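You operate a simulated robot arm through the tools that you are given. There is no shell and no other tool. Be economical: measure what you need, move in short steps, check, and stop when the job is done.

The job below is to be done with a simulated two-armed robot. You get a single attempt, and the scene is never put back.

## Task
Put the grey nut away, pass the orange pliers across and put the lamp out.
Fine: hold the drawer box to open and shut its upper drawer, where the nut goes; pliers from hand to hand into the green tray; hold the hand lamp to switch it off.

The check looks at the end state, three seconds after you hand in, the way a careful person would. Anything else that was tipped, shoved, dropped, spilled or broken makes it a failure.

## Robot
Two 7-joint arms with two-finger parallel grippers on one trunk, on a base that drives. Base frame: it is fixed to the floor where the robot stands at the start and does not move with it; the origin is under the middle of the robot, x ahead of it, y to its left, z up. Readings come in m, rad, newtons and seconds.
The left shoulder is at the start at [0.07, 0.134, 1.251], the right one opposite. With the tool pointing down near the work surface each hand reaches from about 0.1 to 0.64 m from the robot's upright axis, wherever it stands, measured 20 degrees to its own side. Places, roughly: hand lamp button [0.5, 0.1, 1]; inside of the bolted green tray [0.5, 0.5, 0.9]; inside of the upper white drawer [0.6, -0.2, 0.9]; upper white drawer [0.6, -0.2, 0.9]. Payload 1.57 kg a hand.
The TCP of each hand is the grasp point between the finger pads, 0.03 m short of the fingertips. In the tool frame z runs along the fingers and y along their closing line. The gripper opens to 0.08 m. The fingers are 0.017 m wide and 0.012 m thick; the gripper's body (0.04 by 0.082 m) begins 0.08 m behind the TCP.
Orientation is told as [roll, pitch, yaw] about the base's x, y, z axes, in that order, counted from this pose: with the fingers straight down and closing along the base's y, the tool's x points along the base's -x, its y along +y and its z along -z.

## Interface
- The arms move only by the tool move_arm. It takes "left_plan", "right_plan" or both (then of equal length, played together; a hand with none holds still); each is a list that holds one entry, the list of rows, each a list of 7 numbers: the closure in counts, from 0 (fully open) to 255 (shut), then the shift along the base's x, y, z in m, then the turn, a rotation vector about the base's x, y, z in rad. In form: [[[hand, tx, ty, tz, rx, ry, rz], ...]]. A call has 1 to 20 rows; each row shifts and turns the commanded pose from where the row before left it. Rows are played at 5 a second. More than 0.05 m and 0.15 rad between two rows, or a gripper value outside its range, and nothing of the call is played. A pose out of reach is approached as far as the arm can. The call stops where the force on the tool passes 40 N (or 10 N more than at its start, if that is more) or the arm is blocked; 0.2 s more then pass. The fingers move at their own pace (about 0.153 m/s each) and stop on an object; they squeeze with about 40 N. The grip force told is the motor's: it shows also when the fingers shut on nothing. Time passes only in rows, and 0.2 s behind the last, so rows that do not move let the fingers close. It gives the time, the measured TCP pose, the force on the tool (base axes), the opening and the grip force at its end, in the units of the frame above (readings bear some noise), with the torque about the TCP (base axes, N m) and any sound that the robot's microphone picked up.
- Cameras (640 x 400 px; columns grow to the right, rows downward): "scene" is now at [0.1293, -0.0209, 1.468]; the picture's right is [-0.25, -0.97, 0.00], its down [-0.67, 0.17, -0.72] and it looks along [0.70, -0.18, -0.69] (base axes); focal length 214 px, centre (320, 200). "left" rides on the left gripper at [0.072, 0.007, -0.122] in its tool frame; the picture's right is [-0.09, 1.00, 0.00], its down [-0.84, -0.08, -0.54] and it looks along [-0.54, -0.05, 0.84] (tool axes); focal length 238 px, centre (320, 200). "right" rides on the right gripper at [0.072, -0.007, -0.122] in its tool frame; the picture's right is [0.09, 1.00, 0.00], its down [-0.84, 0.08, -0.54] and it looks along [-0.54, 0.05, 0.84] (tool axes); focal length 238 px, centre (320, 200). There is no depth. A picture from a camera that has moved, and an enlarged one, comes with that camera's place and axes in the base frame and with its lens.
- snapshot(camera): a new picture of that camera. No time passes.
- lift_body(by): slides the trunk up (or, below 0, down) by that many m; the arms and the scene camera ride with it, the base frame stays. It gives what a move gives, with no picture.
- base_move(legs): drives the robot by 1 to 6 legs, each [ahead, left, turn to the left] in m, m and rad, along the robot's own axes; the way and the turn of a leg run together, so that a leg with both is an arc; at most 1.5 m and 3.142 rad a leg. The arms and the cameras ride along, it lands a little off, and it stops where it bumps. It gives what a move gives.
- turn_head(pan, tilt): turns the head with the scene camera to pan (to the left, within 1.501 rad either way) and tilt (down, from -0.506 to 1.204), counted from straight ahead of the robot. It gives what a move gives.
- zoom(camera, box): a new picture of the part [left, top, right, bottom] of that camera's present view, enlarged. No time passes.
- job_done(): hands the job in; it is judged then, once.

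Go step by step. Nothing tells you exact positions but the pictures and the camera data: compare them with the known pose of the tool, close in by small moves and look again before you grip or let go. The budget is 120 turns and 100 pictures, counting those below and the enlarged ones. Unless the task says otherwise, let go and move clear before handing in, and close with one line.

The tools are called after "Call:" by a JSON object that holds its "api" and its "payload". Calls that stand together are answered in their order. move_arm: Moves the arms, as the interface text tells. Its arguments: {"type":"object","properties":{"left_plan":{"type":"array"},"right_plan":{"type":"array"}},"required":[]} The other tools are called the same way: lift_body (by) slides the trunk up or down; base_move (legs) drives the base; turn_head (pan, tilt) turns the head that bears the scene camera; snapshot (camera) takes a picture; zoom (camera, box) takes an enlarged picture of a part of a camera's view; job_done () hands the job in.

At the start:

```text
time: 0.0
left_position: [0.3863, 0.0532, 1.2992]
left_ee_rot: [0.002, -0.002, 0.0]
left_wrist_force: [-0.4, 0.1, -0.5]
left_ft_torque: [0.03, 0.0, -0.02]
left_width: 0.0803
left_finger_force: 0.0
right_position: [0.3638, -0.2476, 1.3236]
right_ee_rot: [0.001, -0.001, 0.0]
right_wrist_force: [0.3, 0.4, -1.4]
right_ft_torque: [0.0, 0.0, -0.02]
right_width: 0.0799
right_finger_force: 0.1
trunk travel left (down, up): [-0.825, 0.115]
robot x, y, heading: [-0.0007, 0.0002, -0.003]
head pan, tilt: [-0.253, 0.763]
```

scene: 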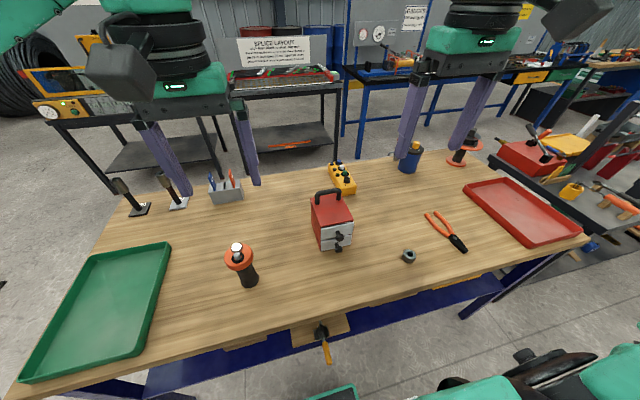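
right: 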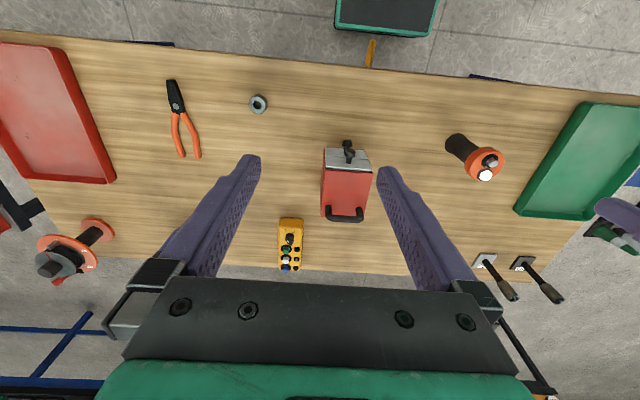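
left: 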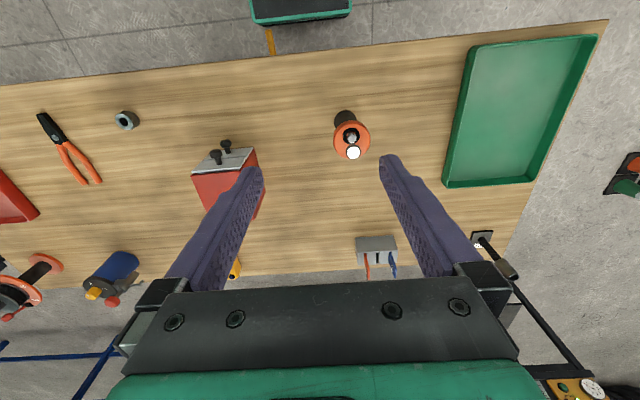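

I see the red drawer box in the middle, the nut and pliers on the right, the hand lamp on the left and the green tray at far left. I'll look closer at the key objects first.

Call:
{"api": "zoom", "payload": {"camera": "scene", "box": [280, 170, 400, 270]}}

Call:
{"api": "zoom", "payload": {"camera": "scene", "box": [200, 220, 296, 300]}}

Call:
{"api": "zoom", "payload": {"camera": "scene", "box": [384, 190, 480, 270]}}

Call:
{"api": "zoom", "payload": {"camera": "right", "box": [280, 120, 400, 240]}}

```text
4.00 times, centred on (340, 220) of scene
camera zoom: at [0.1293, -0.0209, 1.468], right [-0.25, -0.97, 0.0], down [-0.67, 0.17, -0.72], along [0.7, -0.18, -0.69], focal length 858 px, centre (240, 120)
```

zoom: 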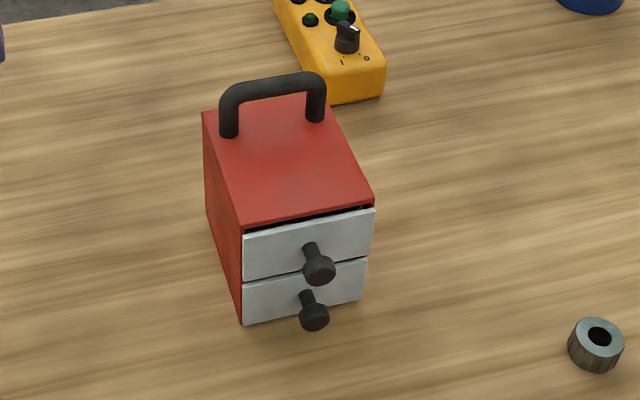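

```text
5.00 times, centred on (248, 260) of scene
camera zoom: at [0.1293, -0.0209, 1.468], right [-0.25, -0.97, 0.0], down [-0.67, 0.17, -0.72], along [0.7, -0.18, -0.69], focal length 1072 px, centre (680, -100)
```

zoom: 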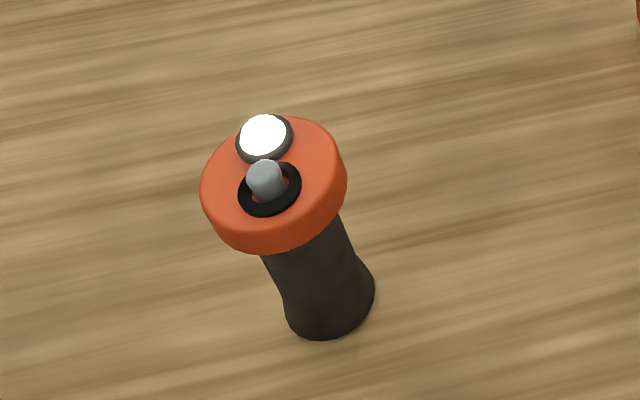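

```text
5.00 times, centred on (432, 230) of scene
camera zoom: at [0.1293, -0.0209, 1.468], right [-0.25, -0.97, 0.0], down [-0.67, 0.17, -0.72], along [0.7, -0.18, -0.69], focal length 1072 px, centre (-240, 50)
```

zoom: 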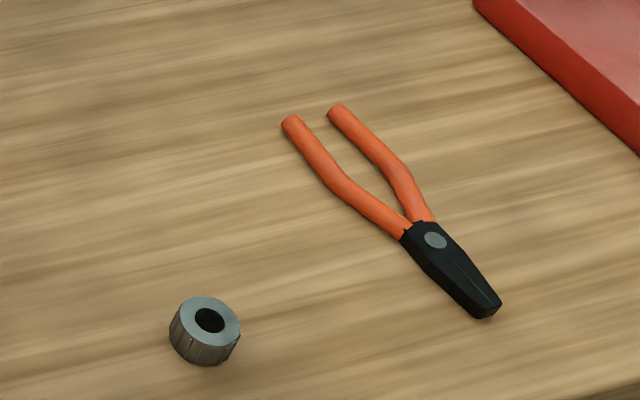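

```text
3.33 times, centred on (340, 180) of right
camera zoom: at [0.292, -0.2544, 1.4457], right [-0.09, 1.0, 0.0], down [0.84, 0.08, 0.54], along [0.54, 0.05, -0.84], focal length 794 px, centre (253, 267)
```

zoom: 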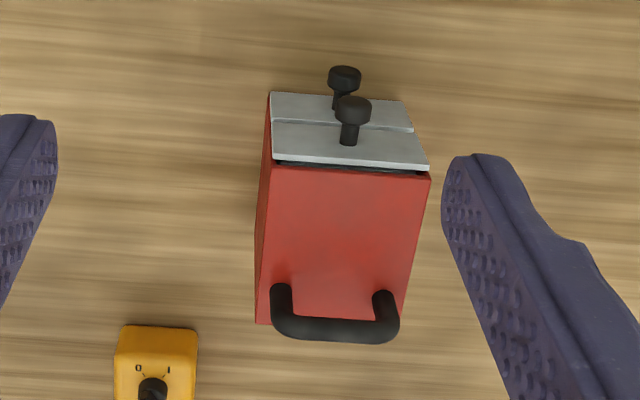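

The box, nut, pliers and lamp can all be placed roughly now. I'll check the thing at the table's front edge and the floor clearance before driving.

Call:
{"api": "turn_head", "payload": {"pan": -0.1, "tilt": 1.15}}

Call:
{"api": "snapshot", "payload": {"camera": "scene"}}

```text
time: 0.9
left_position: [0.3864, 0.0526, 1.2987]
left_ee_rot: [0.003, -0.002, 0.0]
left_wrist_force: [0.0, 0.5, 0.4]
left_ft_torque: [-0.01, 0.0, -0.01]
left_width: 0.0798
left_finger_force: 0.1
right_position: [0.3634, -0.2481, 1.3244]
right_ee_rot: [-0.001, 0.0, -0.001]
right_wrist_force: [-0.2, -0.7, -0.4]
right_ft_torque: [0.03, 0.03, 0.0]
right_width: 0.0799
right_finger_force: 0.1
trunk travel left (down, up): [-0.825, 0.115]
robot x, y, heading: [0.0011, 0.0013, -0.001]
head pan, tilt: [-0.099, 1.15]
```

```text
92 pictures are left
camera scene: at [0.1088, -0.0063, 1.4402], right [-0.1, -0.99, 0.0], down [-0.91, 0.09, -0.41], along [0.41, -0.04, -0.91], focal length 214 px, centre (320, 200)
```

scene: 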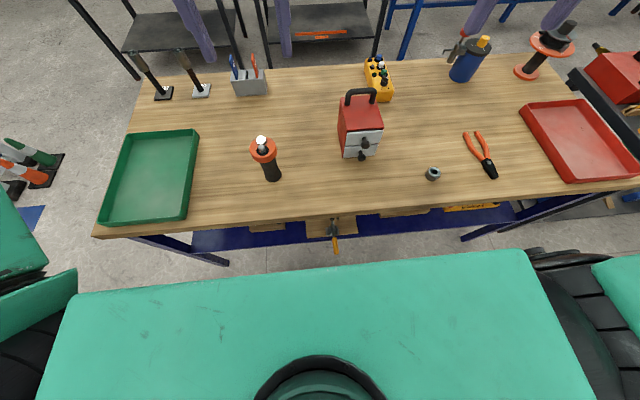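

The base has room and only needs to go sideways. I'll drive 0.2 m to the right so both arms reach the box, nut and pliers.

Call:
{"api": "base_move", "payload": {"legs": [[0, -0.2, 0]]}}

Call:
{"api": "turn_head", "payload": {"pan": 0.0, "tilt": 0.85}}

Call:
{"api": "zoom", "payload": {"camera": "scene", "box": [220, 120, 420, 245]}}

```text
time: 2.4
left_position: [0.3851, -0.1429, 1.2982]
left_ee_rot: [-0.003, -0.001, -0.003]
left_wrist_force: [0.4, 0.0, 0.1]
left_ft_torque: [-0.03, 0.0, 0.02]
left_width: 0.08
left_finger_force: 0.2
right_position: [0.3627, -0.4416, 1.325]
right_ee_rot: [-0.003, 0.0, -0.003]
right_wrist_force: [0.2, -0.3, 0.9]
right_ft_torque: [-0.05, 0.02, 0.01]
right_width: 0.0801
right_finger_force: 0.0
trunk travel left (down, up): [-0.825, 0.115]
robot x, y, heading: [-0.0034, -0.1962, -0.002]
head pan, tilt: [-0.099, 1.15]
```

```text
time: 3.2
left_position: [0.3859, -0.1457, 1.2981]
left_ee_rot: [0.001, -0.002, -0.001]
left_wrist_force: [0.2, 0.3, -0.7]
left_ft_torque: [0.03, 0.01, 0.04]
left_width: 0.08
left_finger_force: 0.1
right_position: [0.3623, -0.4458, 1.3229]
right_ee_rot: [0.001, 0.001, -0.003]
right_wrist_force: [0.1, 0.5, 0.4]
right_ft_torque: [0.03, 0.03, 0.02]
right_width: 0.0801
right_finger_force: 0.0
trunk travel left (down, up): [-0.825, 0.115]
robot x, y, heading: [-0.0003, -0.1981, -0.004]
head pan, tilt: [0.0, 0.85]
```

```text
3.20 times, centred on (320, 182) of scene
camera zoom: at [0.1273, -0.1984, 1.4609], right [0.0, -1.0, 0.0], down [-0.75, 0.0, -0.66], along [0.66, 0.0, -0.75], focal length 686 px, centre (320, 256)
```

zoom: 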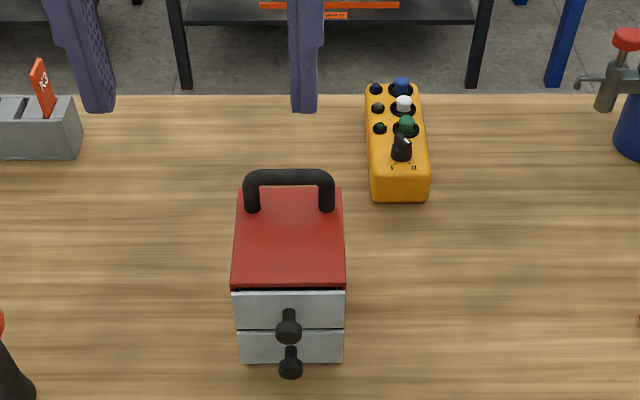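

The box is square to the base frame: front at x≈0.511, y from −0.118 to −0.222, top z≈0.98, with its handle bar at x≈0.611, z≈1.02. I'll bring the left hand above the handle, turned so it closes along x.

Call:
{"api": "move_arm", "payload": {"left_plan": [[[0, 0.0205, -0.002, -0.013, 0, 0, -0.1428], [0, 0.0205, -0.002, -0.013, 0, 0, -0.1428], [0, 0.0205, -0.002, -0.013, 0, 0, -0.1428], [0, 0.0205, -0.002, -0.013, 0, 0, -0.1428], [0, 0.0205, -0.002, -0.013, 0, 0, -0.1428], [0, 0.0205, -0.002, -0.013, 0, 0, -0.1428], [0, 0.0205, -0.002, -0.013, 0, 0, -0.1428], [0, 0.0205, -0.002, -0.013, 0, 0, -0.1428], [0, 0.0205, -0.002, -0.013, 0, 0, -0.1428], [0, 0.0205, -0.002, -0.013, 0, 0, -0.1428], [0, 0.0205, -0.002, -0.013, 0, 0, -0.1428]]]}}

Call:
{"api": "snapshot", "payload": {"camera": "left"}}

Call:
{"api": "snapshot", "payload": {"camera": "scene"}}

```text
time: 5.6
left_position: [0.3435, -0.2532, 1.1716]
left_ee_rot: [-0.027, 0.005, -1.237]
left_wrist_force: [0.4, -0.7, -0.2]
left_ft_torque: [0.06, 0.02, -0.04]
left_width: 0.0803
left_finger_force: 0.1
left hand out of reach, approached as far as the arm can: row 5, 6, 7, 8, 9, 10, 11
right_position: [0.3633, -0.447, 1.3225]
right_ee_rot: [0.002, 0.002, -0.004]
right_wrist_force: [0.1, -0.2, 0.0]
right_ft_torque: [0.03, 0.0, 0.02]
right_width: 0.08
right_finger_force: 0.0
trunk travel left (down, up): [-0.825, 0.115]
robot x, y, heading: [-0.0028, -0.1961, -0.004]
head pan, tilt: [0.0, 0.85]
```

```text
90 pictures are left
camera left: at [0.3275, -0.183, 1.2947], right [0.97, 0.24, -0.03], down [0.22, -0.81, 0.54], along [0.11, -0.53, -0.84], focal length 238 px, centre (320, 200)
```

left: 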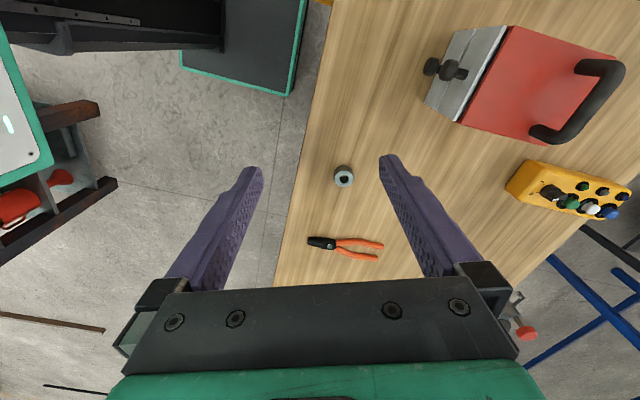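

```text
89 pictures are left
camera scene: at [0.1277, -0.1992, 1.461], right [0.0, -1.0, 0.0], down [-0.75, 0.0, -0.66], along [0.66, 0.0, -0.75], focal length 214 px, centre (320, 200)
```

scene: 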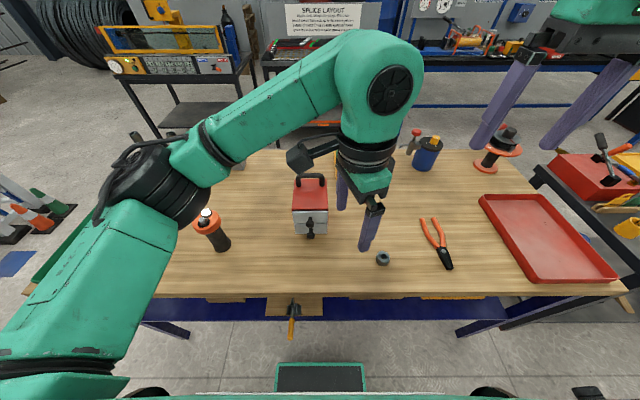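

The left arm can't turn that way; it stopped short. I'll find out where the commanded pose stands with one small row before turning it the other way.

Call:
{"api": "move_arm", "payload": {"left_plan": [[[0, 0, 0, 0.02, 0, 0, 0.14]]]}}

```text
time: 6.0
left_position: [0.3406, -0.2521, 1.1908]
left_ee_rot: [-0.026, -0.001, -1.096]
left_wrist_force: [0.6, 0.8, -0.1]
left_ft_torque: [-0.01, -0.06, -0.02]
left_width: 0.08
left_finger_force: 0.1
right_position: [0.3615, -0.443, 1.3243]
right_ee_rot: [-0.002, -0.001, -0.004]
right_wrist_force: [0.0, -0.8, 0.0]
right_ft_torque: [-0.04, -0.02, 0.02]
right_width: 0.08
right_finger_force: 0.1
trunk travel left (down, up): [-0.825, 0.115]
robot x, y, heading: [-0.0022, -0.1979, -0.005]
head pan, tilt: [0.0, 0.85]
```

The commanded pose follows the reached one. I'll unwind and turn the left hand the other way (toward yaw +90°).

Call:
{"api": "move_arm", "payload": {"left_plan": [[[0, 0.005, 0.015, 0.01, 0, 0, 0.14], [0, 0.005, 0.015, 0.01, 0, 0, 0.14], [0, 0.005, 0.015, 0.01, 0, 0, 0.14], [0, 0.005, 0.015, 0.01, 0, 0, 0.14], [0, 0.005, 0.015, 0.01, 0, 0, 0.14], [0, 0.005, 0.015, 0.01, 0, 0, 0.14], [0, 0.005, 0.015, 0.01, 0, 0, 0.14], [0, 0.005, 0.015, 0.01, 0, 0, 0.14], [0, 0.01, 0, 0, 0, 0, 0.14], [0, 0.01, 0, 0, 0, 0, 0.14], [0, 0.01, 0, 0, 0, 0, 0.14], [0, 0.01, 0, 0, 0, 0, 0.14], [0, 0.01, 0, 0, 0, 0, 0.14], [0, 0.01, 0, 0, 0, 0, 0.14], [0, 0.01, 0, 0, 0, 0, 0.14], [0, 0.01, 0, 0, 0, 0, 0.14], [0, 0.01, 0, 0, 0, 0, 0.14], [0, 0.01, 0, 0, 0, 0, 0.14], [0, 0.01, 0, 0, 0, 0, 0.14]]]}}

```text
time: 10.0
left_position: [0.4933, -0.133, 1.2748]
left_ee_rot: [-0.028, 0.002, 1.564]
left_wrist_force: [-0.2, 0.7, -0.5]
left_ft_torque: [-0.02, 0.0, -0.04]
left_width: 0.0801
left_finger_force: 0.0
right_position: [0.3624, -0.4461, 1.3238]
right_ee_rot: [0.0, 0.001, -0.003]
right_wrist_force: [0.1, 0.2, 0.0]
right_ft_torque: [-0.02, -0.02, -0.01]
right_width: 0.0801
right_finger_force: 0.0
trunk travel left (down, up): [-0.825, 0.115]
robot x, y, heading: [0.0035, -0.1981, 0.002]
head pan, tilt: [0.0, 0.85]
```

Turned fine that way. Now to above the handle.

Call:
{"api": "move_arm", "payload": {"left_plan": [[[0, 0.0236, -0.007, -0.031, 0, 0.028, 0], [0, 0.0236, -0.007, -0.031, 0, 0, 0], [0, 0.0236, -0.007, -0.031, 0, 0, 0], [0, 0.0236, -0.007, -0.031, 0, 0, 0], [0, 0.0236, -0.007, -0.031, 0, 0, 0]]]}}

Call:
{"api": "snapshot", "payload": {"camera": "left"}}

Call:
{"api": "snapshot", "payload": {"camera": "scene"}}

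```text
time: 11.2
left_position: [0.5722, -0.1574, 1.1558]
left_ee_rot: [0.0, 0.002, 1.562]
left_wrist_force: [-0.3, -0.6, 0.8]
left_ft_torque: [-0.01, 0.02, -0.01]
left_width: 0.0799
left_finger_force: 0.1
left hand out of reach, approached as far as the arm can: row 4, 5
right_position: [0.3629, -0.4454, 1.3243]
right_ee_rot: [0.0, 0.001, -0.003]
right_wrist_force: [-0.1, 0.8, -0.2]
right_ft_torque: [-0.03, -0.02, 0.0]
right_width: 0.0799
right_finger_force: 0.0
trunk travel left (down, up): [-0.825, 0.115]
robot x, y, heading: [0.0011, -0.1973, -0.007]
head pan, tilt: [0.0, 0.85]
```

```text
88 pictures are left
camera left: at [0.5632, -0.2296, 1.2792], right [-0.99, 0.1, 0.0], down [0.08, 0.84, 0.54], along [0.05, 0.54, -0.84], focal length 238 px, centre (320, 200)
```

left: 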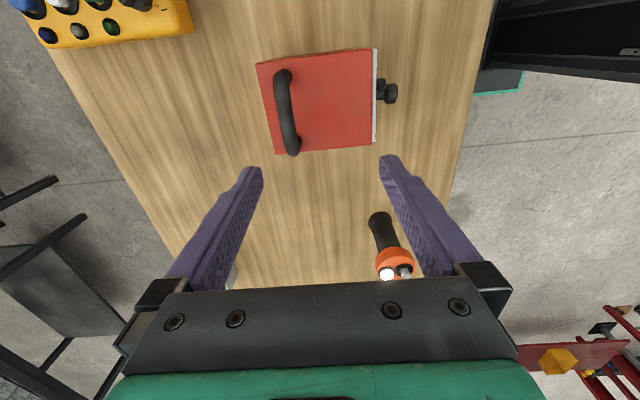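

```text
87 pictures are left
camera scene: at [0.1275, -0.197, 1.461], right [0.0, -1.0, 0.0], down [-0.75, 0.0, -0.66], along [0.66, 0.0, -0.75], focal length 214 px, centre (320, 200)
```

scene: 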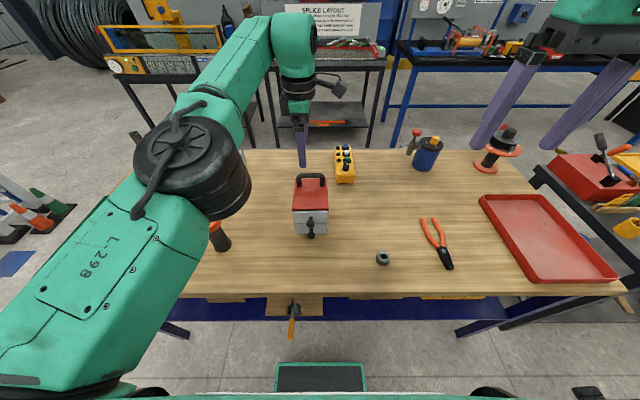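

It is about 4 cm short. I'll drive 0.05 m ahead (there is room) and close in.

Call:
{"api": "base_move", "payload": {"legs": [[0.055, -0.02, 0]]}}

```text
time: 12.2
left_position: [0.6165, -0.1766, 1.1622]
left_ee_rot: [-0.006, 0.005, 1.562]
left_wrist_force: [-0.2, 0.0, 0.9]
left_ft_torque: [-0.03, -0.07, -0.02]
left_width: 0.0799
left_finger_force: 0.1
right_position: [0.4069, -0.463, 1.3288]
right_ee_rot: [-0.001, -0.006, -0.005]
right_wrist_force: [-0.2, 0.3, -0.2]
right_ft_torque: [-0.04, -0.06, 0.07]
right_width: 0.0801
right_finger_force: 0.1
trunk travel left (down, up): [-0.825, 0.115]
robot x, y, heading: [0.0576, -0.2156, 0.001]
head pan, tilt: [0.0, 0.85]
```

Call:
{"api": "move_arm", "payload": {"left_plan": [[[0, 0, 0.004, -0.03, 0, 0, 0.008], [0, 0, 0.004, -0.03, 0, 0, 0], [0, 0, 0, 0, 0, 0, 0]]]}}

Call:
{"api": "snapshot", "payload": {"camera": "left"}}

Call:
{"api": "zoom", "payload": {"camera": "scene", "box": [220, 100, 420, 225]}}

```text
time: 13.0
left_position: [0.6228, -0.1719, 1.0949]
left_ee_rot: [0.0, 0.002, 1.569]
left_wrist_force: [-0.1, -0.6, 0.0]
left_ft_torque: [0.04, 0.01, 0.01]
left_width: 0.0801
left_finger_force: 0.0
right_position: [0.4163, -0.4684, 1.3236]
right_ee_rot: [0.002, 0.001, -0.006]
right_wrist_force: [0.3, 0.0, 0.4]
right_ft_torque: [0.03, 0.02, 0.0]
right_width: 0.0799
right_finger_force: 0.1
trunk travel left (down, up): [-0.825, 0.115]
robot x, y, heading: [0.0537, -0.216, -0.003]
head pan, tilt: [0.0, 0.85]
```

```text
86 pictures are left
camera left: at [0.6158, -0.2436, 1.2175], right [-1.0, 0.09, 0.0], down [0.08, 0.84, 0.54], along [0.05, 0.54, -0.84], focal length 238 px, centre (320, 200)
```

left: 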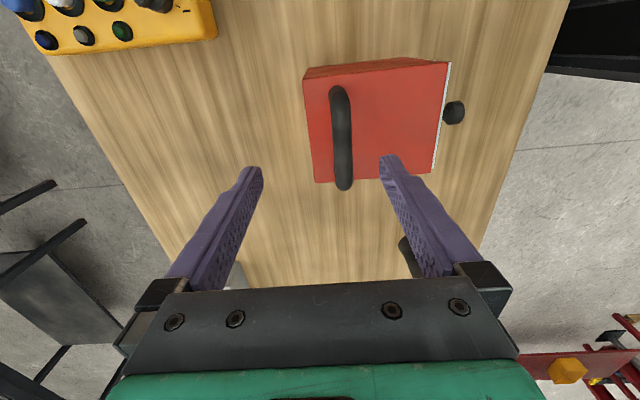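

```text
3.20 times, centred on (320, 162) of scene
camera zoom: at [0.1815, -0.2194, 1.4609], right [-0.01, -1.0, 0.0], down [-0.75, 0.0, -0.66], along [0.66, 0.0, -0.75], focal length 686 px, centre (320, 320)
```

zoom: 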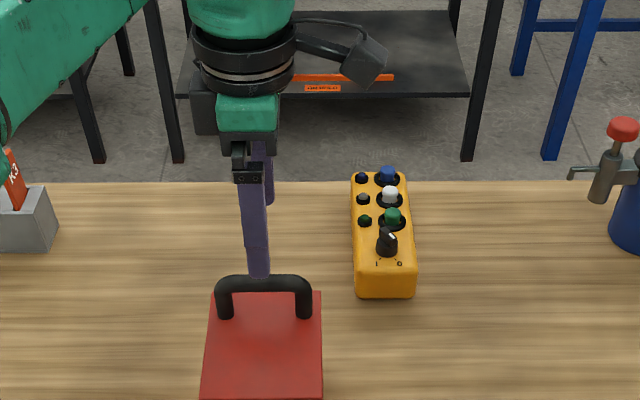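

The handle bar lies at x≈0.605, y −0.215…−0.131. I'll shift back 1.6 cm and go down over it.

Call:
{"api": "move_arm", "payload": {"left_plan": [[[0, -0.016, 0, -0.01, 0, 0, 0], [0, 0, 0, -0.025, 0, 0, 0], [0, 0, 0, -0.025, 0, 0, 0], [0, 0, 0, 0, 0, 0, 0]]]}}

Call:
{"api": "snapshot", "payload": {"camera": "left"}}

Call:
{"api": "zoom", "payload": {"camera": "scene", "box": [220, 120, 380, 220]}}

```text
time: 14.0
left_position: [0.609, -0.1706, 1.0385]
left_ee_rot: [0.0, 0.003, 1.569]
left_wrist_force: [0.8, -0.1, -0.3]
left_ft_torque: [0.0, 0.0, 0.02]
left_width: 0.0801
left_finger_force: 0.1
right_position: [0.4143, -0.4655, 1.3253]
right_ee_rot: [0.001, 0.0, -0.005]
right_wrist_force: [-0.9, 1.2, 1.2]
right_ft_torque: [0.03, 0.01, 0.0]
right_width: 0.08
right_finger_force: 0.0
trunk travel left (down, up): [-0.825, 0.115]
robot x, y, heading: [0.0535, -0.218, -0.007]
head pan, tilt: [0.0, 0.85]
```

```text
84 pictures are left
camera left: at [0.6006, -0.2417, 1.16], right [-1.0, 0.09, 0.0], down [0.08, 0.84, 0.54], along [0.05, 0.54, -0.84], focal length 238 px, centre (320, 200)
```

left: 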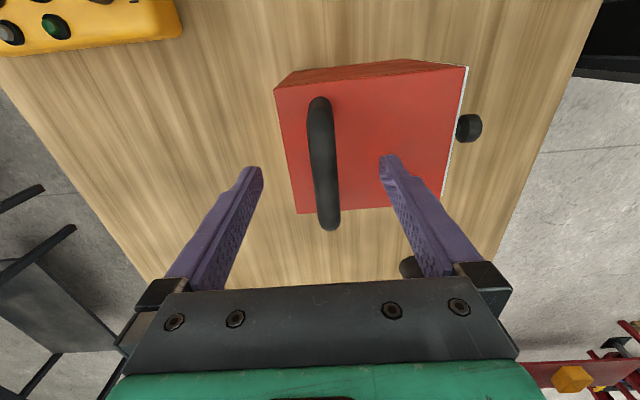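

```text
4.00 times, centred on (300, 170) of scene
camera zoom: at [0.1802, -0.2173, 1.4611], right [-0.01, -1.0, 0.0], down [-0.75, 0.0, -0.66], along [0.66, 0.0, -0.75], focal length 858 px, centre (400, 320)
```

zoom: 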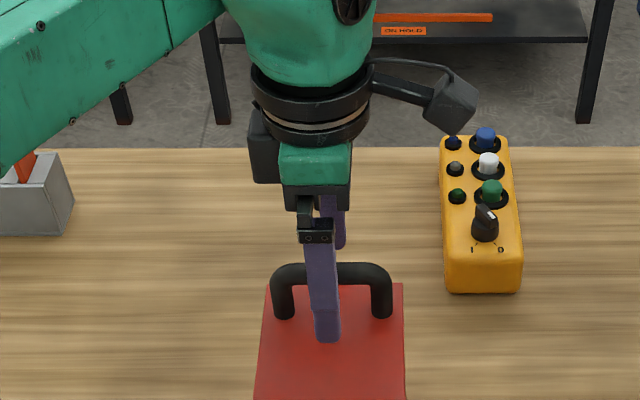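

Well centred. Down 1.8 cm and close.

Call:
{"api": "move_arm", "payload": {"left_plan": [[[0, 0, 0, -0.018, 0, 0, 0], [120, 0, 0, 0, 0, 0, 0], [200, 0, 0, 0, 0, 0, 0], [255, 0, 0, 0, 0, 0, 0], [255, 0, 0, 0, 0, 0, 0], [255, 0, 0, 0, 0, 0, 0]]]}}

Call:
{"api": "snapshot", "payload": {"camera": "left"}}

Call:
{"api": "zoom", "payload": {"camera": "scene", "box": [220, 120, 380, 220]}}

```text
time: 15.4
left_position: [0.6075, -0.1699, 1.0203]
left_ee_rot: [0.003, 0.001, 1.569]
left_wrist_force: [-4.4, 1.1, -0.3]
left_ft_torque: [0.1, 0.12, 0.11]
left_width: 0.0154
left_finger_force: 31.1
right_position: [0.4155, -0.465, 1.3239]
right_ee_rot: [-0.001, 0.0, -0.004]
right_wrist_force: [-0.4, -0.2, -0.1]
right_ft_torque: [-0.01, -0.01, 0.01]
right_width: 0.08
right_finger_force: 0.1
trunk travel left (down, up): [-0.825, 0.115]
robot x, y, heading: [0.0572, -0.2181, -0.001]
head pan, tilt: [0.0, 0.85]
```

```text
82 pictures are left
camera left: at [0.6004, -0.2425, 1.1433], right [-1.0, 0.09, 0.0], down [0.08, 0.84, 0.54], along [0.05, 0.54, -0.84], focal length 238 px, centre (320, 200)
```

left: 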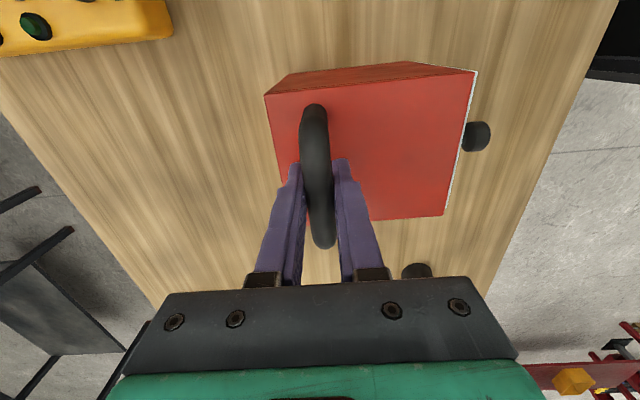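

```text
4.00 times, centred on (300, 170) of scene
camera zoom: at [0.1805, -0.2177, 1.461], right [-0.01, -1.0, 0.0], down [-0.75, 0.0, -0.66], along [0.66, 0.0, -0.75], focal length 858 px, centre (400, 320)
```

zoom: 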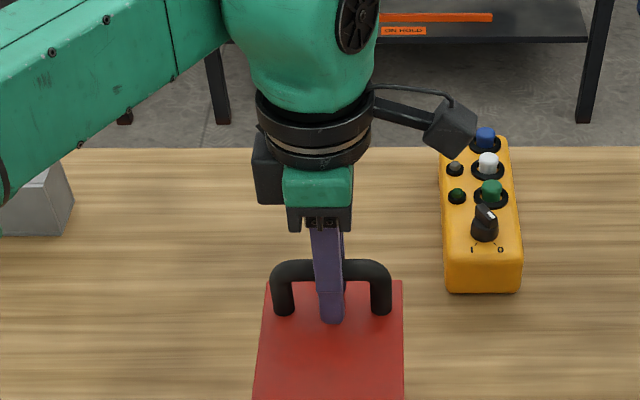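

The handle is firmly held. Next the upper knob; I'll look at it closely.

Call:
{"api": "zoom", "payload": {"camera": "scene", "box": [264, 190, 344, 240]}}

```text
8.00 times, centred on (304, 215) of scene
camera zoom: at [0.1805, -0.2177, 1.461], right [-0.01, -1.0, 0.0], down [-0.75, 0.0, -0.66], along [0.66, 0.0, -0.75], focal length 1716 px, centre (448, 80)
```

zoom: 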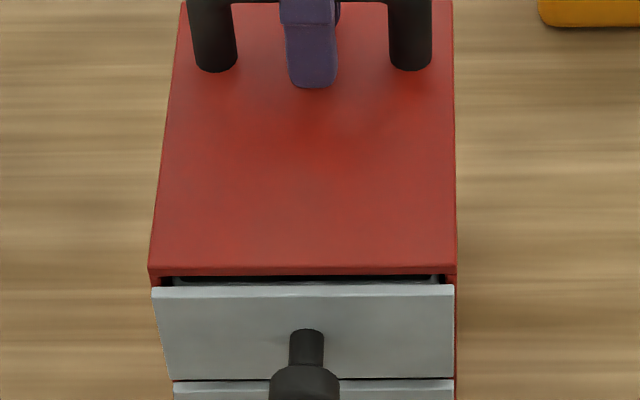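

Upper knob is at y≈−0.169, z≈0.954, head at x≈0.478–0.49. I'll bring the right hand in low, tilted 0.5 rad forward to stay away from the left arm.

Call:
{"api": "move_arm", "payload": {"right_plan": [[[0, -0.005, 0.0193, -0.039, 0, -0.0714, 0], [0, -0.005, 0.0193, -0.039, 0, -0.0714, 0], [0, -0.005, 0.0193, -0.039, 0, -0.0714, 0], [0, -0.005, 0.0193, -0.039, 0, -0.0714, 0], [0, -0.005, 0.0193, -0.039, 0, -0.0714, 0], [0, -0.005, 0.0193, -0.039, 0, -0.0714, 0], [0, -0.005, 0.0193, -0.039, 0, -0.0714, 0]]]}}

Call:
{"api": "snapshot", "payload": {"camera": "scene"}}

Call:
{"api": "snapshot", "payload": {"camera": "right"}}

```text
time: 17.0
left_position: [0.6079, -0.1699, 1.021]
left_ee_rot: [0.0, 0.005, 1.57]
left_wrist_force: [-2.2, 2.3, -0.1]
left_ft_torque: [-0.01, -0.22, -0.01]
left_width: 0.0151
left_finger_force: 31.3
right_position: [0.4573, -0.3349, 1.1745]
right_ee_rot: [0.002, -0.483, -0.005]
right_wrist_force: [-0.1, 0.3, -0.8]
right_ft_torque: [-0.04, -0.01, -0.01]
right_width: 0.0803
right_finger_force: 0.1
right hand out of reach, approached as far as the arm can: row 4, 5, 6, 7
trunk travel left (down, up): [-0.825, 0.115]
robot x, y, heading: [0.0552, -0.2188, -0.002]
head pan, tilt: [0.0, 0.85]
```

```text
79 pictures are left
camera scene: at [0.181, -0.2157, 1.4611], right [-0.01, -1.0, 0.0], down [-0.75, 0.0, -0.66], along [0.66, 0.0, -0.75], focal length 214 px, centre (320, 200)
```

scene: 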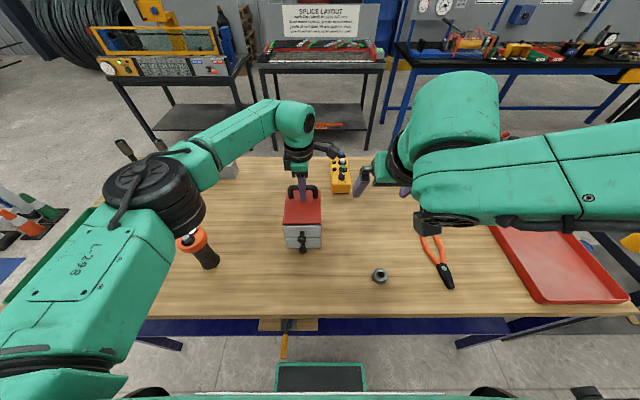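

```text
78 pictures are left
camera right: at [0.3373, -0.3406, 1.2483], right [-0.08, 1.0, -0.04], down [0.49, 0.07, 0.87], along [0.87, 0.05, -0.49], focal length 238 px, centre (320, 200)
```

right: 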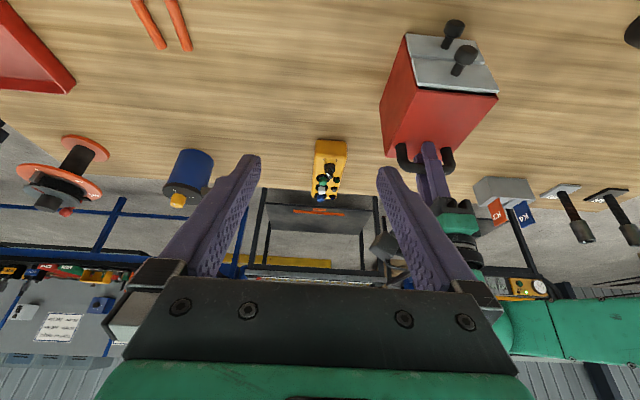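

The tilted pose is too close in for the arm. I'll straighten the tool to a small tilt (0.18 rad) and bring it over the knob; the left forearm stays well to the left.

Call:
{"api": "move_arm", "payload": {"right_plan": [[[0, 0.0047, 0.02, -0.02, 0, 0.06, 0], [0, 0.0047, 0.02, -0.02, 0, 0.06, 0], [0, 0.0047, 0.02, -0.02, 0, 0.06, 0], [0, 0.0047, 0.02, -0.02, 0, 0.06, 0], [0, 0.0047, 0.02, -0.02, 0, 0.06, 0]]]}}

Call:
{"api": "snapshot", "payload": {"camera": "scene"}}

Call:
{"api": "snapshot", "payload": {"camera": "right"}}

```text
time: 18.2
left_position: [0.6086, -0.1703, 1.0207]
left_ee_rot: [0.0, 0.002, 1.568]
left_wrist_force: [-1.3, 3.7, 0.0]
left_ft_torque: [0.19, 0.01, -0.11]
left_width: 0.0154
left_finger_force: 31.3
right_position: [0.4735, -0.2565, 1.0747]
right_ee_rot: [0.004, -0.203, -0.005]
right_wrist_force: [-0.5, 1.0, -0.8]
right_ft_torque: [-0.01, -0.03, -0.03]
right_width: 0.08
right_finger_force: 0.2
right hand out of reach, approached as far as the arm can: row 5
trunk travel left (down, up): [-0.825, 0.115]
robot x, y, heading: [0.0503, -0.2162, -0.005]
head pan, tilt: [0.0, 0.85]
```

```text
77 pictures are left
camera scene: at [0.1803, -0.2174, 1.4611], right [-0.01, -1.0, 0.0], down [-0.75, 0.0, -0.66], along [0.66, 0.0, -0.75], focal length 214 px, centre (320, 200)
```

scene: 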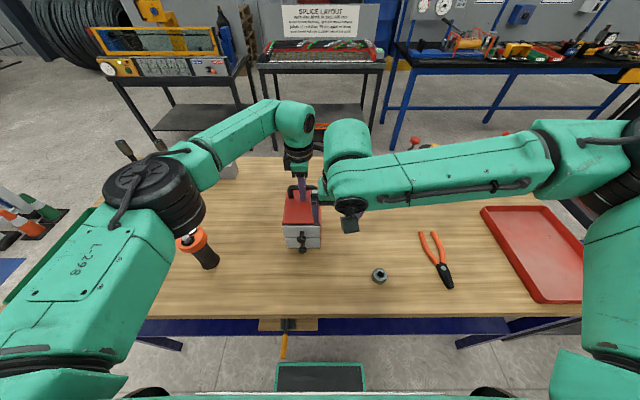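

```text
76 pictures are left
camera right: at [0.3787, -0.2629, 1.1797], right [-0.09, 1.0, -0.01], down [0.71, 0.07, 0.7], along [0.7, 0.05, -0.71], focal length 238 px, centre (320, 200)
```

right: 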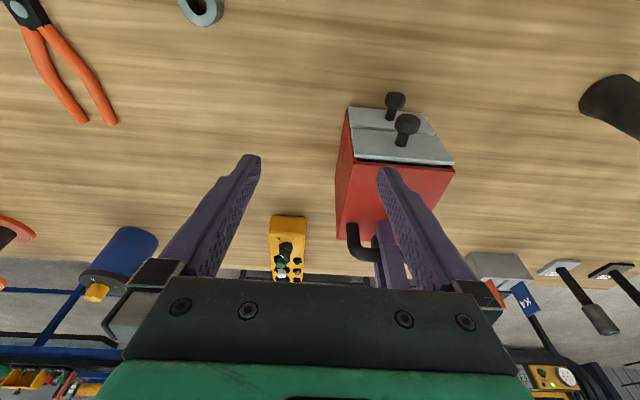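

Call:
{"api": "move_arm", "payload": {"right_plan": [[[0, 0.002, 0.02, 0, 0, 0.05, 0], [0, 0.002, 0.02, 0, 0, 0.05, 0], [0, 0.002, 0.02, -0.01, 0, 0, 0], [0, 0.002, 0.02, -0.02, 0, 0, 0]]]}}

Call:
{"api": "snapshot", "payload": {"camera": "right"}}

Call:
{"api": "snapshot", "payload": {"camera": "scene"}}

```text
time: 19.2
left_position: [0.6085, -0.1698, 1.0207]
left_ee_rot: [0.001, 0.003, 1.569]
left_wrist_force: [-2.4, 2.4, -0.2]
left_ft_torque: [-0.02, -0.01, -0.06]
left_width: 0.0155
left_finger_force: 31.0
right_position: [0.4537, -0.2584, 1.0647]
right_ee_rot: [0.001, -0.101, -0.005]
right_wrist_force: [0.0, 0.4, -0.3]
right_ft_torque: [0.01, 0.01, 0.01]
right_width: 0.0801
right_finger_force: 0.1
right hand out of reach, approached as far as the arm can: row 1, 2, 3, 4
trunk travel left (down, up): [-0.825, 0.115]
robot x, y, heading: [0.0508, -0.2183, -0.005]
head pan, tilt: [0.0, 0.85]
```

```text
75 pictures are left
camera right: at [0.3692, -0.2646, 1.1781], right [-0.09, 1.0, -0.01], down [0.78, 0.07, 0.62], along [0.62, 0.05, -0.78], focal length 238 px, centre (320, 200)
```

right: 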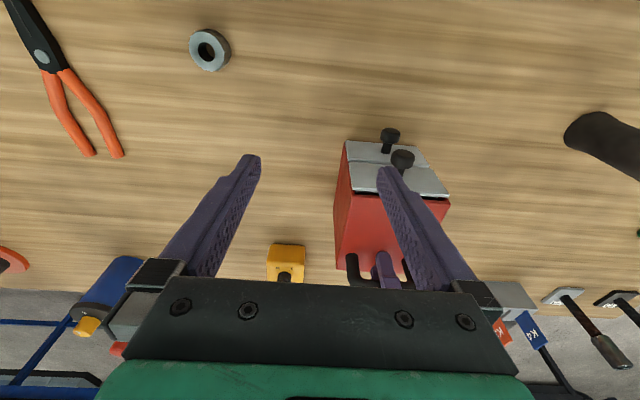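

```text
74 pictures are left
camera scene: at [0.1806, -0.2171, 1.4611], right [-0.01, -1.0, 0.0], down [-0.75, 0.0, -0.66], along [0.66, 0.0, -0.75], focal length 214 px, centre (320, 200)
```

scene: 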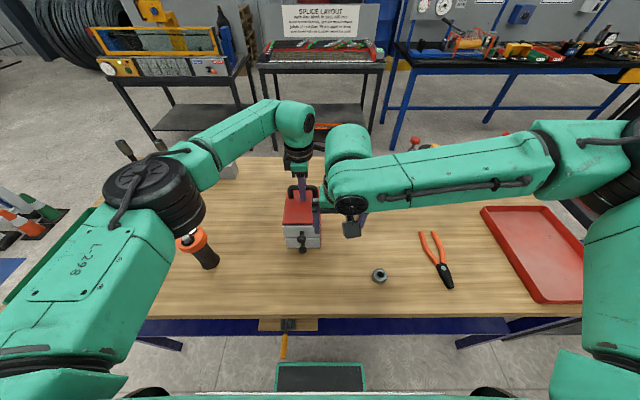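

The right wrist hits its limit when crossing inward. I'll let go of the handle, rise, and shift the base to the left so the knob lies straight ahead of the right shoulder, while the left arm (yaw +90°) crosses, which it does well.

Call:
{"api": "move_arm", "payload": {"left_plan": [[[100, 0, 0, 0, 0, 0, 0], [0, 0, 0, 0, 0, 0, 0], [0, 0, 0, 0.04, 0, 0, 0], [0, 0, 0, 0.04, 0, 0, 0], [0, 0, 0, 0.03, 0, 0, 0]]], "right_plan": [[[0, 0, -0.01, 0, 0, 0.05, 0], [0, -0.01, -0.01, 0.02, 0, 0.05, 0], [0, -0.01, -0.01, 0.03, 0, 0, 0], [0, -0.01, -0.01, 0.03, 0, 0, 0], [0, 0, 0, 0, 0, 0, 0]]]}}

Call:
{"api": "base_move", "payload": {"legs": [[0, 0.16, 0]]}}

Call:
{"api": "snapshot", "payload": {"camera": "scene"}}

```text
time: 20.4
left_position: [0.6092, -0.1722, 1.1278]
left_ee_rot: [0.002, 0.001, 1.569]
left_wrist_force: [-0.3, -0.1, -0.2]
left_ft_torque: [0.01, 0.01, 0.0]
left_width: 0.08
left_finger_force: 0.1
right_position: [0.4257, -0.2991, 1.1454]
right_ee_rot: [0.001, 0.002, -0.005]
right_wrist_force: [0.4, 0.7, 0.1]
right_ft_torque: [0.01, 0.02, 0.01]
right_width: 0.0802
right_finger_force: 0.0
trunk travel left (down, up): [-0.825, 0.115]
robot x, y, heading: [0.0542, -0.2213, -0.004]
head pan, tilt: [0.0, 0.85]
```

```text
time: 21.8
left_position: [0.6103, -0.0203, 1.1283]
left_ee_rot: [0.003, 0.001, 1.567]
left_wrist_force: [-0.3, 0.0, -0.7]
left_ft_torque: [0.03, 0.0, -0.04]
left_width: 0.08
left_finger_force: 0.0
right_position: [0.4274, -0.1475, 1.1439]
right_ee_rot: [0.003, 0.0, -0.006]
right_wrist_force: [-0.2, -0.1, 0.4]
right_ft_torque: [0.05, 0.0, 0.02]
right_width: 0.08
right_finger_force: 0.1
trunk travel left (down, up): [-0.825, 0.115]
robot x, y, heading: [0.0506, -0.063, -0.01]
head pan, tilt: [0.0, 0.85]
```

```text
73 pictures are left
camera scene: at [0.182, -0.0664, 1.461], right [-0.01, -1.0, 0.0], down [-0.75, 0.01, -0.66], along [0.66, 0.0, -0.75], focal length 214 px, centre (320, 200)
```

scene: 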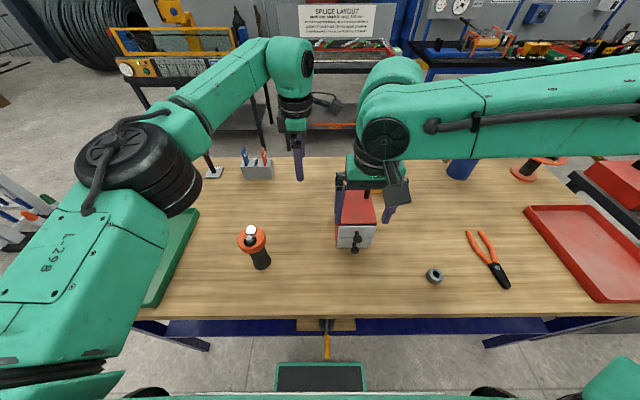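

Shifted. I'll verify the box hasn't moved, then regrip.

Call:
{"api": "move_arm", "payload": {"left_plan": [[[0, 0, -0.03, 0, 0, 0, 0], [0, 0, -0.03, 0, 0, 0, 0], [0, 0, -0.03, 0, 0, 0, 0], [0, 0, -0.03, 0, 0, 0, 0], [0, -0.003, -0.03, -0.03, 0, 0, 0], [0, 0, 0, -0.03, 0, 0, 0]]], "right_plan": [[[0, -0.005, -0.01, 0, 0, 0, 0], [0, -0.005, -0.01, 0, 0, 0, 0], [0, -0.005, -0.01, 0, 0, 0, 0], [0, 0, 0, 0, 0, 0, 0], [0, 0, 0, 0, 0, 0, 0], [0, 0, 0, 0, 0, 0, 0]]]}}

Call:
{"api": "snapshot", "payload": {"camera": "left"}}

Call:
{"api": "zoom", "payload": {"camera": "scene", "box": [280, 130, 440, 255]}}

```text
time: 23.2
left_position: [0.5828, -0.1428, 1.0577]
left_ee_rot: [0.001, 0.003, 1.569]
left_wrist_force: [0.1, 0.3, 0.3]
left_ft_torque: [0.0, 0.03, -0.01]
left_width: 0.0799
left_finger_force: 0.0
left hand out of reach, approached as far as the arm can: row 3, 4, 5
right_position: [0.4128, -0.1751, 1.1467]
right_ee_rot: [-0.001, -0.001, -0.006]
right_wrist_force: [0.1, -0.8, -0.1]
right_ft_torque: [-0.02, 0.0, -0.01]
right_width: 0.0802
right_finger_force: 0.3
trunk travel left (down, up): [-0.825, 0.115]
robot x, y, heading: [0.0516, -0.0603, -0.008]
head pan, tilt: [0.0, 0.85]
```

```text
72 pictures are left
camera left: at [0.5745, -0.2153, 1.1802], right [-1.0, 0.09, 0.0], down [0.08, 0.84, 0.54], along [0.05, 0.54, -0.84], focal length 238 px, centre (320, 200)
```

left: 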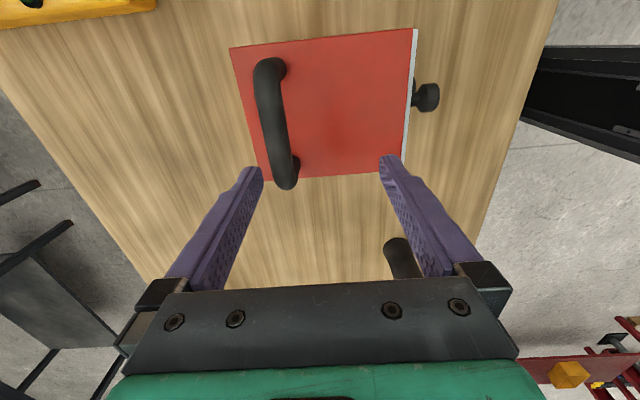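

```text
3.20 times, centred on (360, 192) of scene
camera zoom: at [0.1827, -0.0625, 1.461], right [-0.01, -1.0, 0.0], down [-0.75, 0.0, -0.66], along [0.66, 0.0, -0.75], focal length 686 px, centre (192, 224)
```

zoom: 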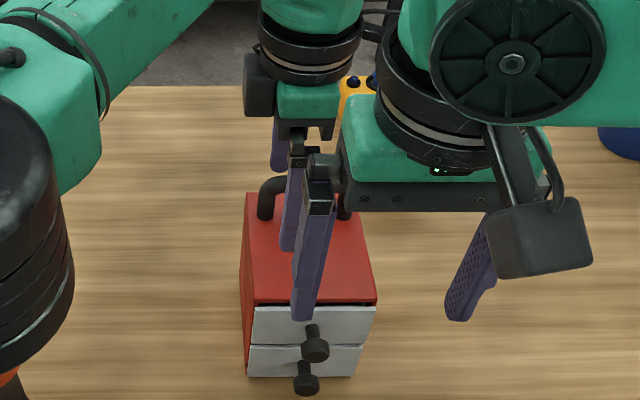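

The left arm is a few cm short here. Tilting the left hand about x (wrist nearer the shoulder) plus 2 cm ahead should fix it; first I test that the right hand can work the knob range from this base place.

Call:
{"api": "move_arm", "payload": {"left_plan": [[[0, 0, 0.01, 0.03, 0, 0, 0], [0, 0, 0.02, 0.03, -0.1, 0, 0], [0, 0, 0.02, 0.01, -0.1, 0, 0], [0, 0, 0.02, 0, -0.1, 0, 0], [0, 0, 0, 0, -0.1, 0, 0], [0, 0, 0, 0, -0.1, 0, 0]]]}}

Call:
{"api": "base_move", "payload": {"legs": [[0.025, 0, 0]]}}

Call:
{"api": "move_arm", "payload": {"right_plan": [[[0, -0.02, 0, -0.04, 0, 0, 0], [0, -0.02, 0, -0.04, 0, 0, 0], [0, 0, 0, -0.04, 0, 0, 0], [0, 0, 0, 0, 0, 0, 0]]]}}

```text
time: 24.6
left_position: [0.5802, -0.0705, 1.1275]
left_ee_rot: [-0.001, 0.503, 1.568]
left_wrist_force: [0.2, 0.2, 0.2]
left_ft_torque: [-0.02, 0.03, -0.02]
left_width: 0.0802
left_finger_force: 0.0
right_position: [0.413, -0.1744, 1.1467]
right_ee_rot: [0.0, 0.001, -0.008]
right_wrist_force: [0.6, 0.5, 0.5]
right_ft_torque: [-0.02, -0.01, -0.01]
right_width: 0.0803
right_finger_force: 0.1
trunk travel left (down, up): [-0.825, 0.115]
robot x, y, heading: [0.0551, -0.0624, -0.007]
head pan, tilt: [0.0, 0.85]
```

```text
time: 25.4
left_position: [0.6019, -0.0711, 1.1299]
left_ee_rot: [-0.008, 0.503, 1.567]
left_wrist_force: [-0.8, -0.6, 0.6]
left_ft_torque: [0.05, -0.05, -0.01]
left_width: 0.0804
left_finger_force: 0.1
right_position: [0.4305, -0.1744, 1.1486]
right_ee_rot: [0.0, -0.005, -0.006]
right_wrist_force: [-0.6, 0.6, 0.9]
right_ft_torque: [-0.04, -0.07, 0.0]
right_width: 0.0802
right_finger_force: 0.0
trunk travel left (down, up): [-0.825, 0.115]
robot x, y, heading: [0.077, -0.0631, -0.004]
head pan, tilt: [0.0, 0.85]
```

```text
time: 26.4
left_position: [0.6067, -0.0727, 1.1264]
left_ee_rot: [0.001, 0.501, 1.568]
left_wrist_force: [0.0, -0.1, 0.3]
left_ft_torque: [0.0, 0.01, -0.02]
left_width: 0.0802
left_finger_force: 0.0
right_position: [0.4195, -0.1776, 1.0423]
right_ee_rot: [0.001, 0.0, -0.006]
right_wrist_force: [0.9, 0.2, 0.2]
right_ft_torque: [-0.01, -0.02, 0.0]
right_width: 0.0799
right_finger_force: 0.1
right hand out of reach, approached as far as the arm can: row 3
trunk travel left (down, up): [-0.825, 0.115]
robot x, y, heading: [0.0792, -0.0643, -0.002]
head pan, tilt: [0.0, 0.85]
```

Right hand hits an inner limit at x≈0.42. I'll back the base up a little, tilt the left hand more (0.9 rad), and give the right hand a slight yaw for more room.

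Call:
{"api": "base_move", "payload": {"legs": [[-0.027, 0.02, 0]]}}

Call:
{"api": "move_arm", "payload": {"left_plan": [[[0, 0.005, -0.01, 0, -0.1, 0, 0], [0, 0.005, -0.02, 0, -0.1, 0, 0], [0, 0.005, -0.03, 0, -0.1, 0, 0], [0, 0.005, -0.03, -0.01, -0.1, 0, 0], [0, 0.005, -0.03, -0.02, 0, 0, 0], [0, 0, 0, -0.02, 0, 0, 0]]], "right_plan": [[[0, 0, 0, 0, 0, 0, -0.06], [0, 0, 0, 0, 0, 0, -0.06], [0, 0, 0, 0, 0, 0, -0.06], [0, 0, 0, 0, 0, 0, -0.06], [0, 0, 0, -0.02, 0, 0, 0], [0, -0.02, 0, 0, 0, 0, 0]]]}}

Call:
{"api": "snapshot", "payload": {"camera": "left"}}

Call:
{"api": "snapshot", "payload": {"camera": "scene"}}

```text
time: 27.3
left_position: [0.5847, -0.0561, 1.1242]
left_ee_rot: [0.005, 0.499, 1.572]
left_wrist_force: [0.7, 0.8, 0.2]
left_ft_torque: [0.0, 0.06, -0.02]
left_width: 0.0798
left_finger_force: 0.0
right_position: [0.3949, -0.1592, 1.0407]
right_ee_rot: [0.004, 0.004, -0.006]
right_wrist_force: [0.8, 1.0, -0.4]
right_ft_torque: [0.05, 0.08, -0.03]
right_width: 0.0801
right_finger_force: 0.0
trunk travel left (down, up): [-0.825, 0.115]
robot x, y, heading: [0.0551, -0.0391, -0.004]
head pan, tilt: [0.0, 0.85]
```

```text
time: 28.7
left_position: [0.6054, -0.1701, 1.0781]
left_ee_rot: [-0.004, 0.904, 1.566]
left_wrist_force: [1.1, -0.2, -1.4]
left_ft_torque: [-0.07, 0.0, -0.02]
left_width: 0.0802
left_finger_force: 0.1
right_position: [0.3801, -0.1567, 1.0252]
right_ee_rot: [-0.001, 0.0, -0.245]
right_wrist_force: [-1.0, -0.4, -0.8]
right_ft_torque: [-0.01, -0.05, -0.02]
right_width: 0.0799
right_finger_force: 0.1
right hand out of reach, approached as far as the arm can: row 6
trunk travel left (down, up): [-0.825, 0.115]
robot x, y, heading: [0.0537, -0.0451, -0.006]
head pan, tilt: [0.0, 0.85]
```

```text
70 pictures are left
camera left: at [0.5967, -0.1185, 1.2109], right [-1.0, 0.06, -0.07], down [0.08, 0.94, -0.32], along [0.05, -0.33, -0.94], focal length 238 px, centre (320, 200)
```

left: 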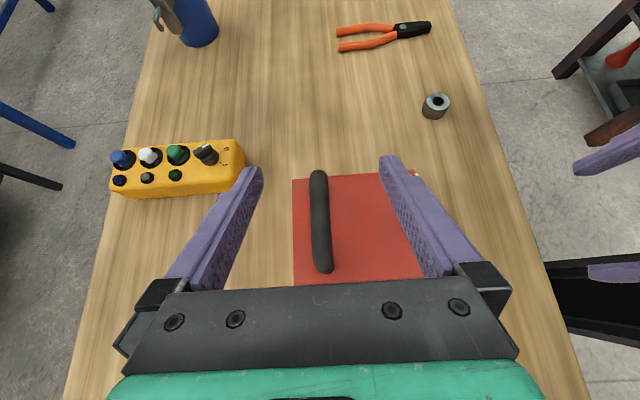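

```text
69 pictures are left
camera scene: at [0.1796, -0.0422, 1.4611], right [-0.01, -1.0, 0.0], down [-0.75, 0.0, -0.66], along [0.66, 0.0, -0.75], focal length 214 px, centre (320, 200)
```

scene: 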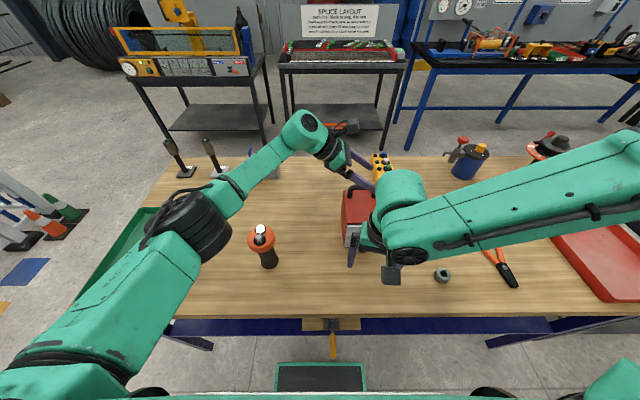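

The left hand is now right over the handle and the right has its range. Lower the left and grip.

Call:
{"api": "move_arm", "payload": {"left_plan": [[[0, 0.001, 0, -0.03, 0, 0, 0], [0, 0, 0, -0.027, 0, 0, 0], [120, 0, 0, 0, 0, 0, 0], [200, 0, 0, 0, 0, 0, 0], [255, 0, 0, 0, 0, 0, 0], [255, 0, 0, 0, 0, 0, 0], [255, 0, 0, 0, 0, 0, 0]]]}}

Call:
{"api": "snapshot", "payload": {"camera": "left"}}

Call:
{"api": "snapshot", "payload": {"camera": "right"}}

```text
time: 30.3
left_position: [0.6085, -0.1702, 1.0192]
left_ee_rot: [-0.005, 0.904, 1.567]
left_wrist_force: [4.0, 0.5, 2.8]
left_ft_torque: [0.0, 0.0, 0.0]
left_width: 0.0158
left_finger_force: 31.4
right_position: [0.382, -0.156, 1.0241]
right_ee_rot: [0.0, -0.002, -0.246]
right_wrist_force: [-0.3, -0.2, 0.3]
right_ft_torque: [-0.02, -0.02, 0.02]
right_width: 0.0799
right_finger_force: 0.0
trunk travel left (down, up): [-0.825, 0.115]
robot x, y, heading: [0.0536, -0.0409, -0.008]
head pan, tilt: [0.0, 0.85]
```

```text
68 pictures are left
camera left: at [0.6003, -0.1198, 1.1519], right [-1.0, 0.06, -0.07], down [0.08, 0.94, -0.32], along [0.05, -0.33, -0.94], focal length 238 px, centre (320, 200)
```

left: 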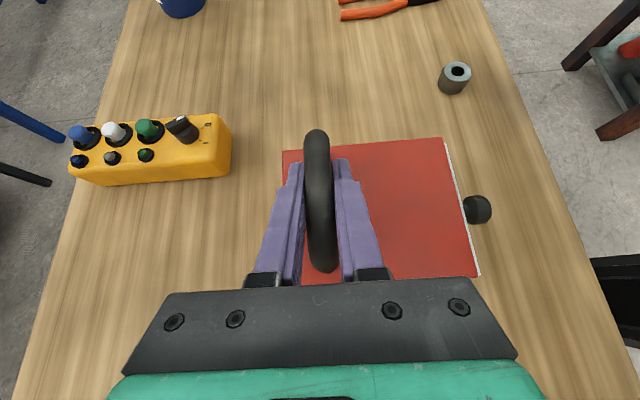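

```text
67 pictures are left
camera right: at [0.311, -0.1455, 1.1453], right [0.15, 0.99, 0.0], down [0.83, -0.13, 0.54], along [0.53, -0.08, -0.84], focal length 238 px, centre (320, 200)
```

right: 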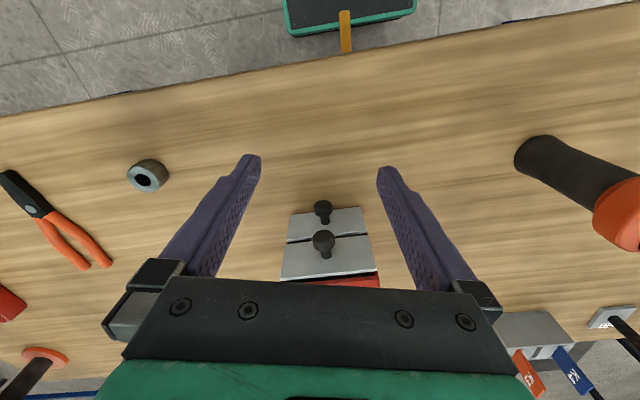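

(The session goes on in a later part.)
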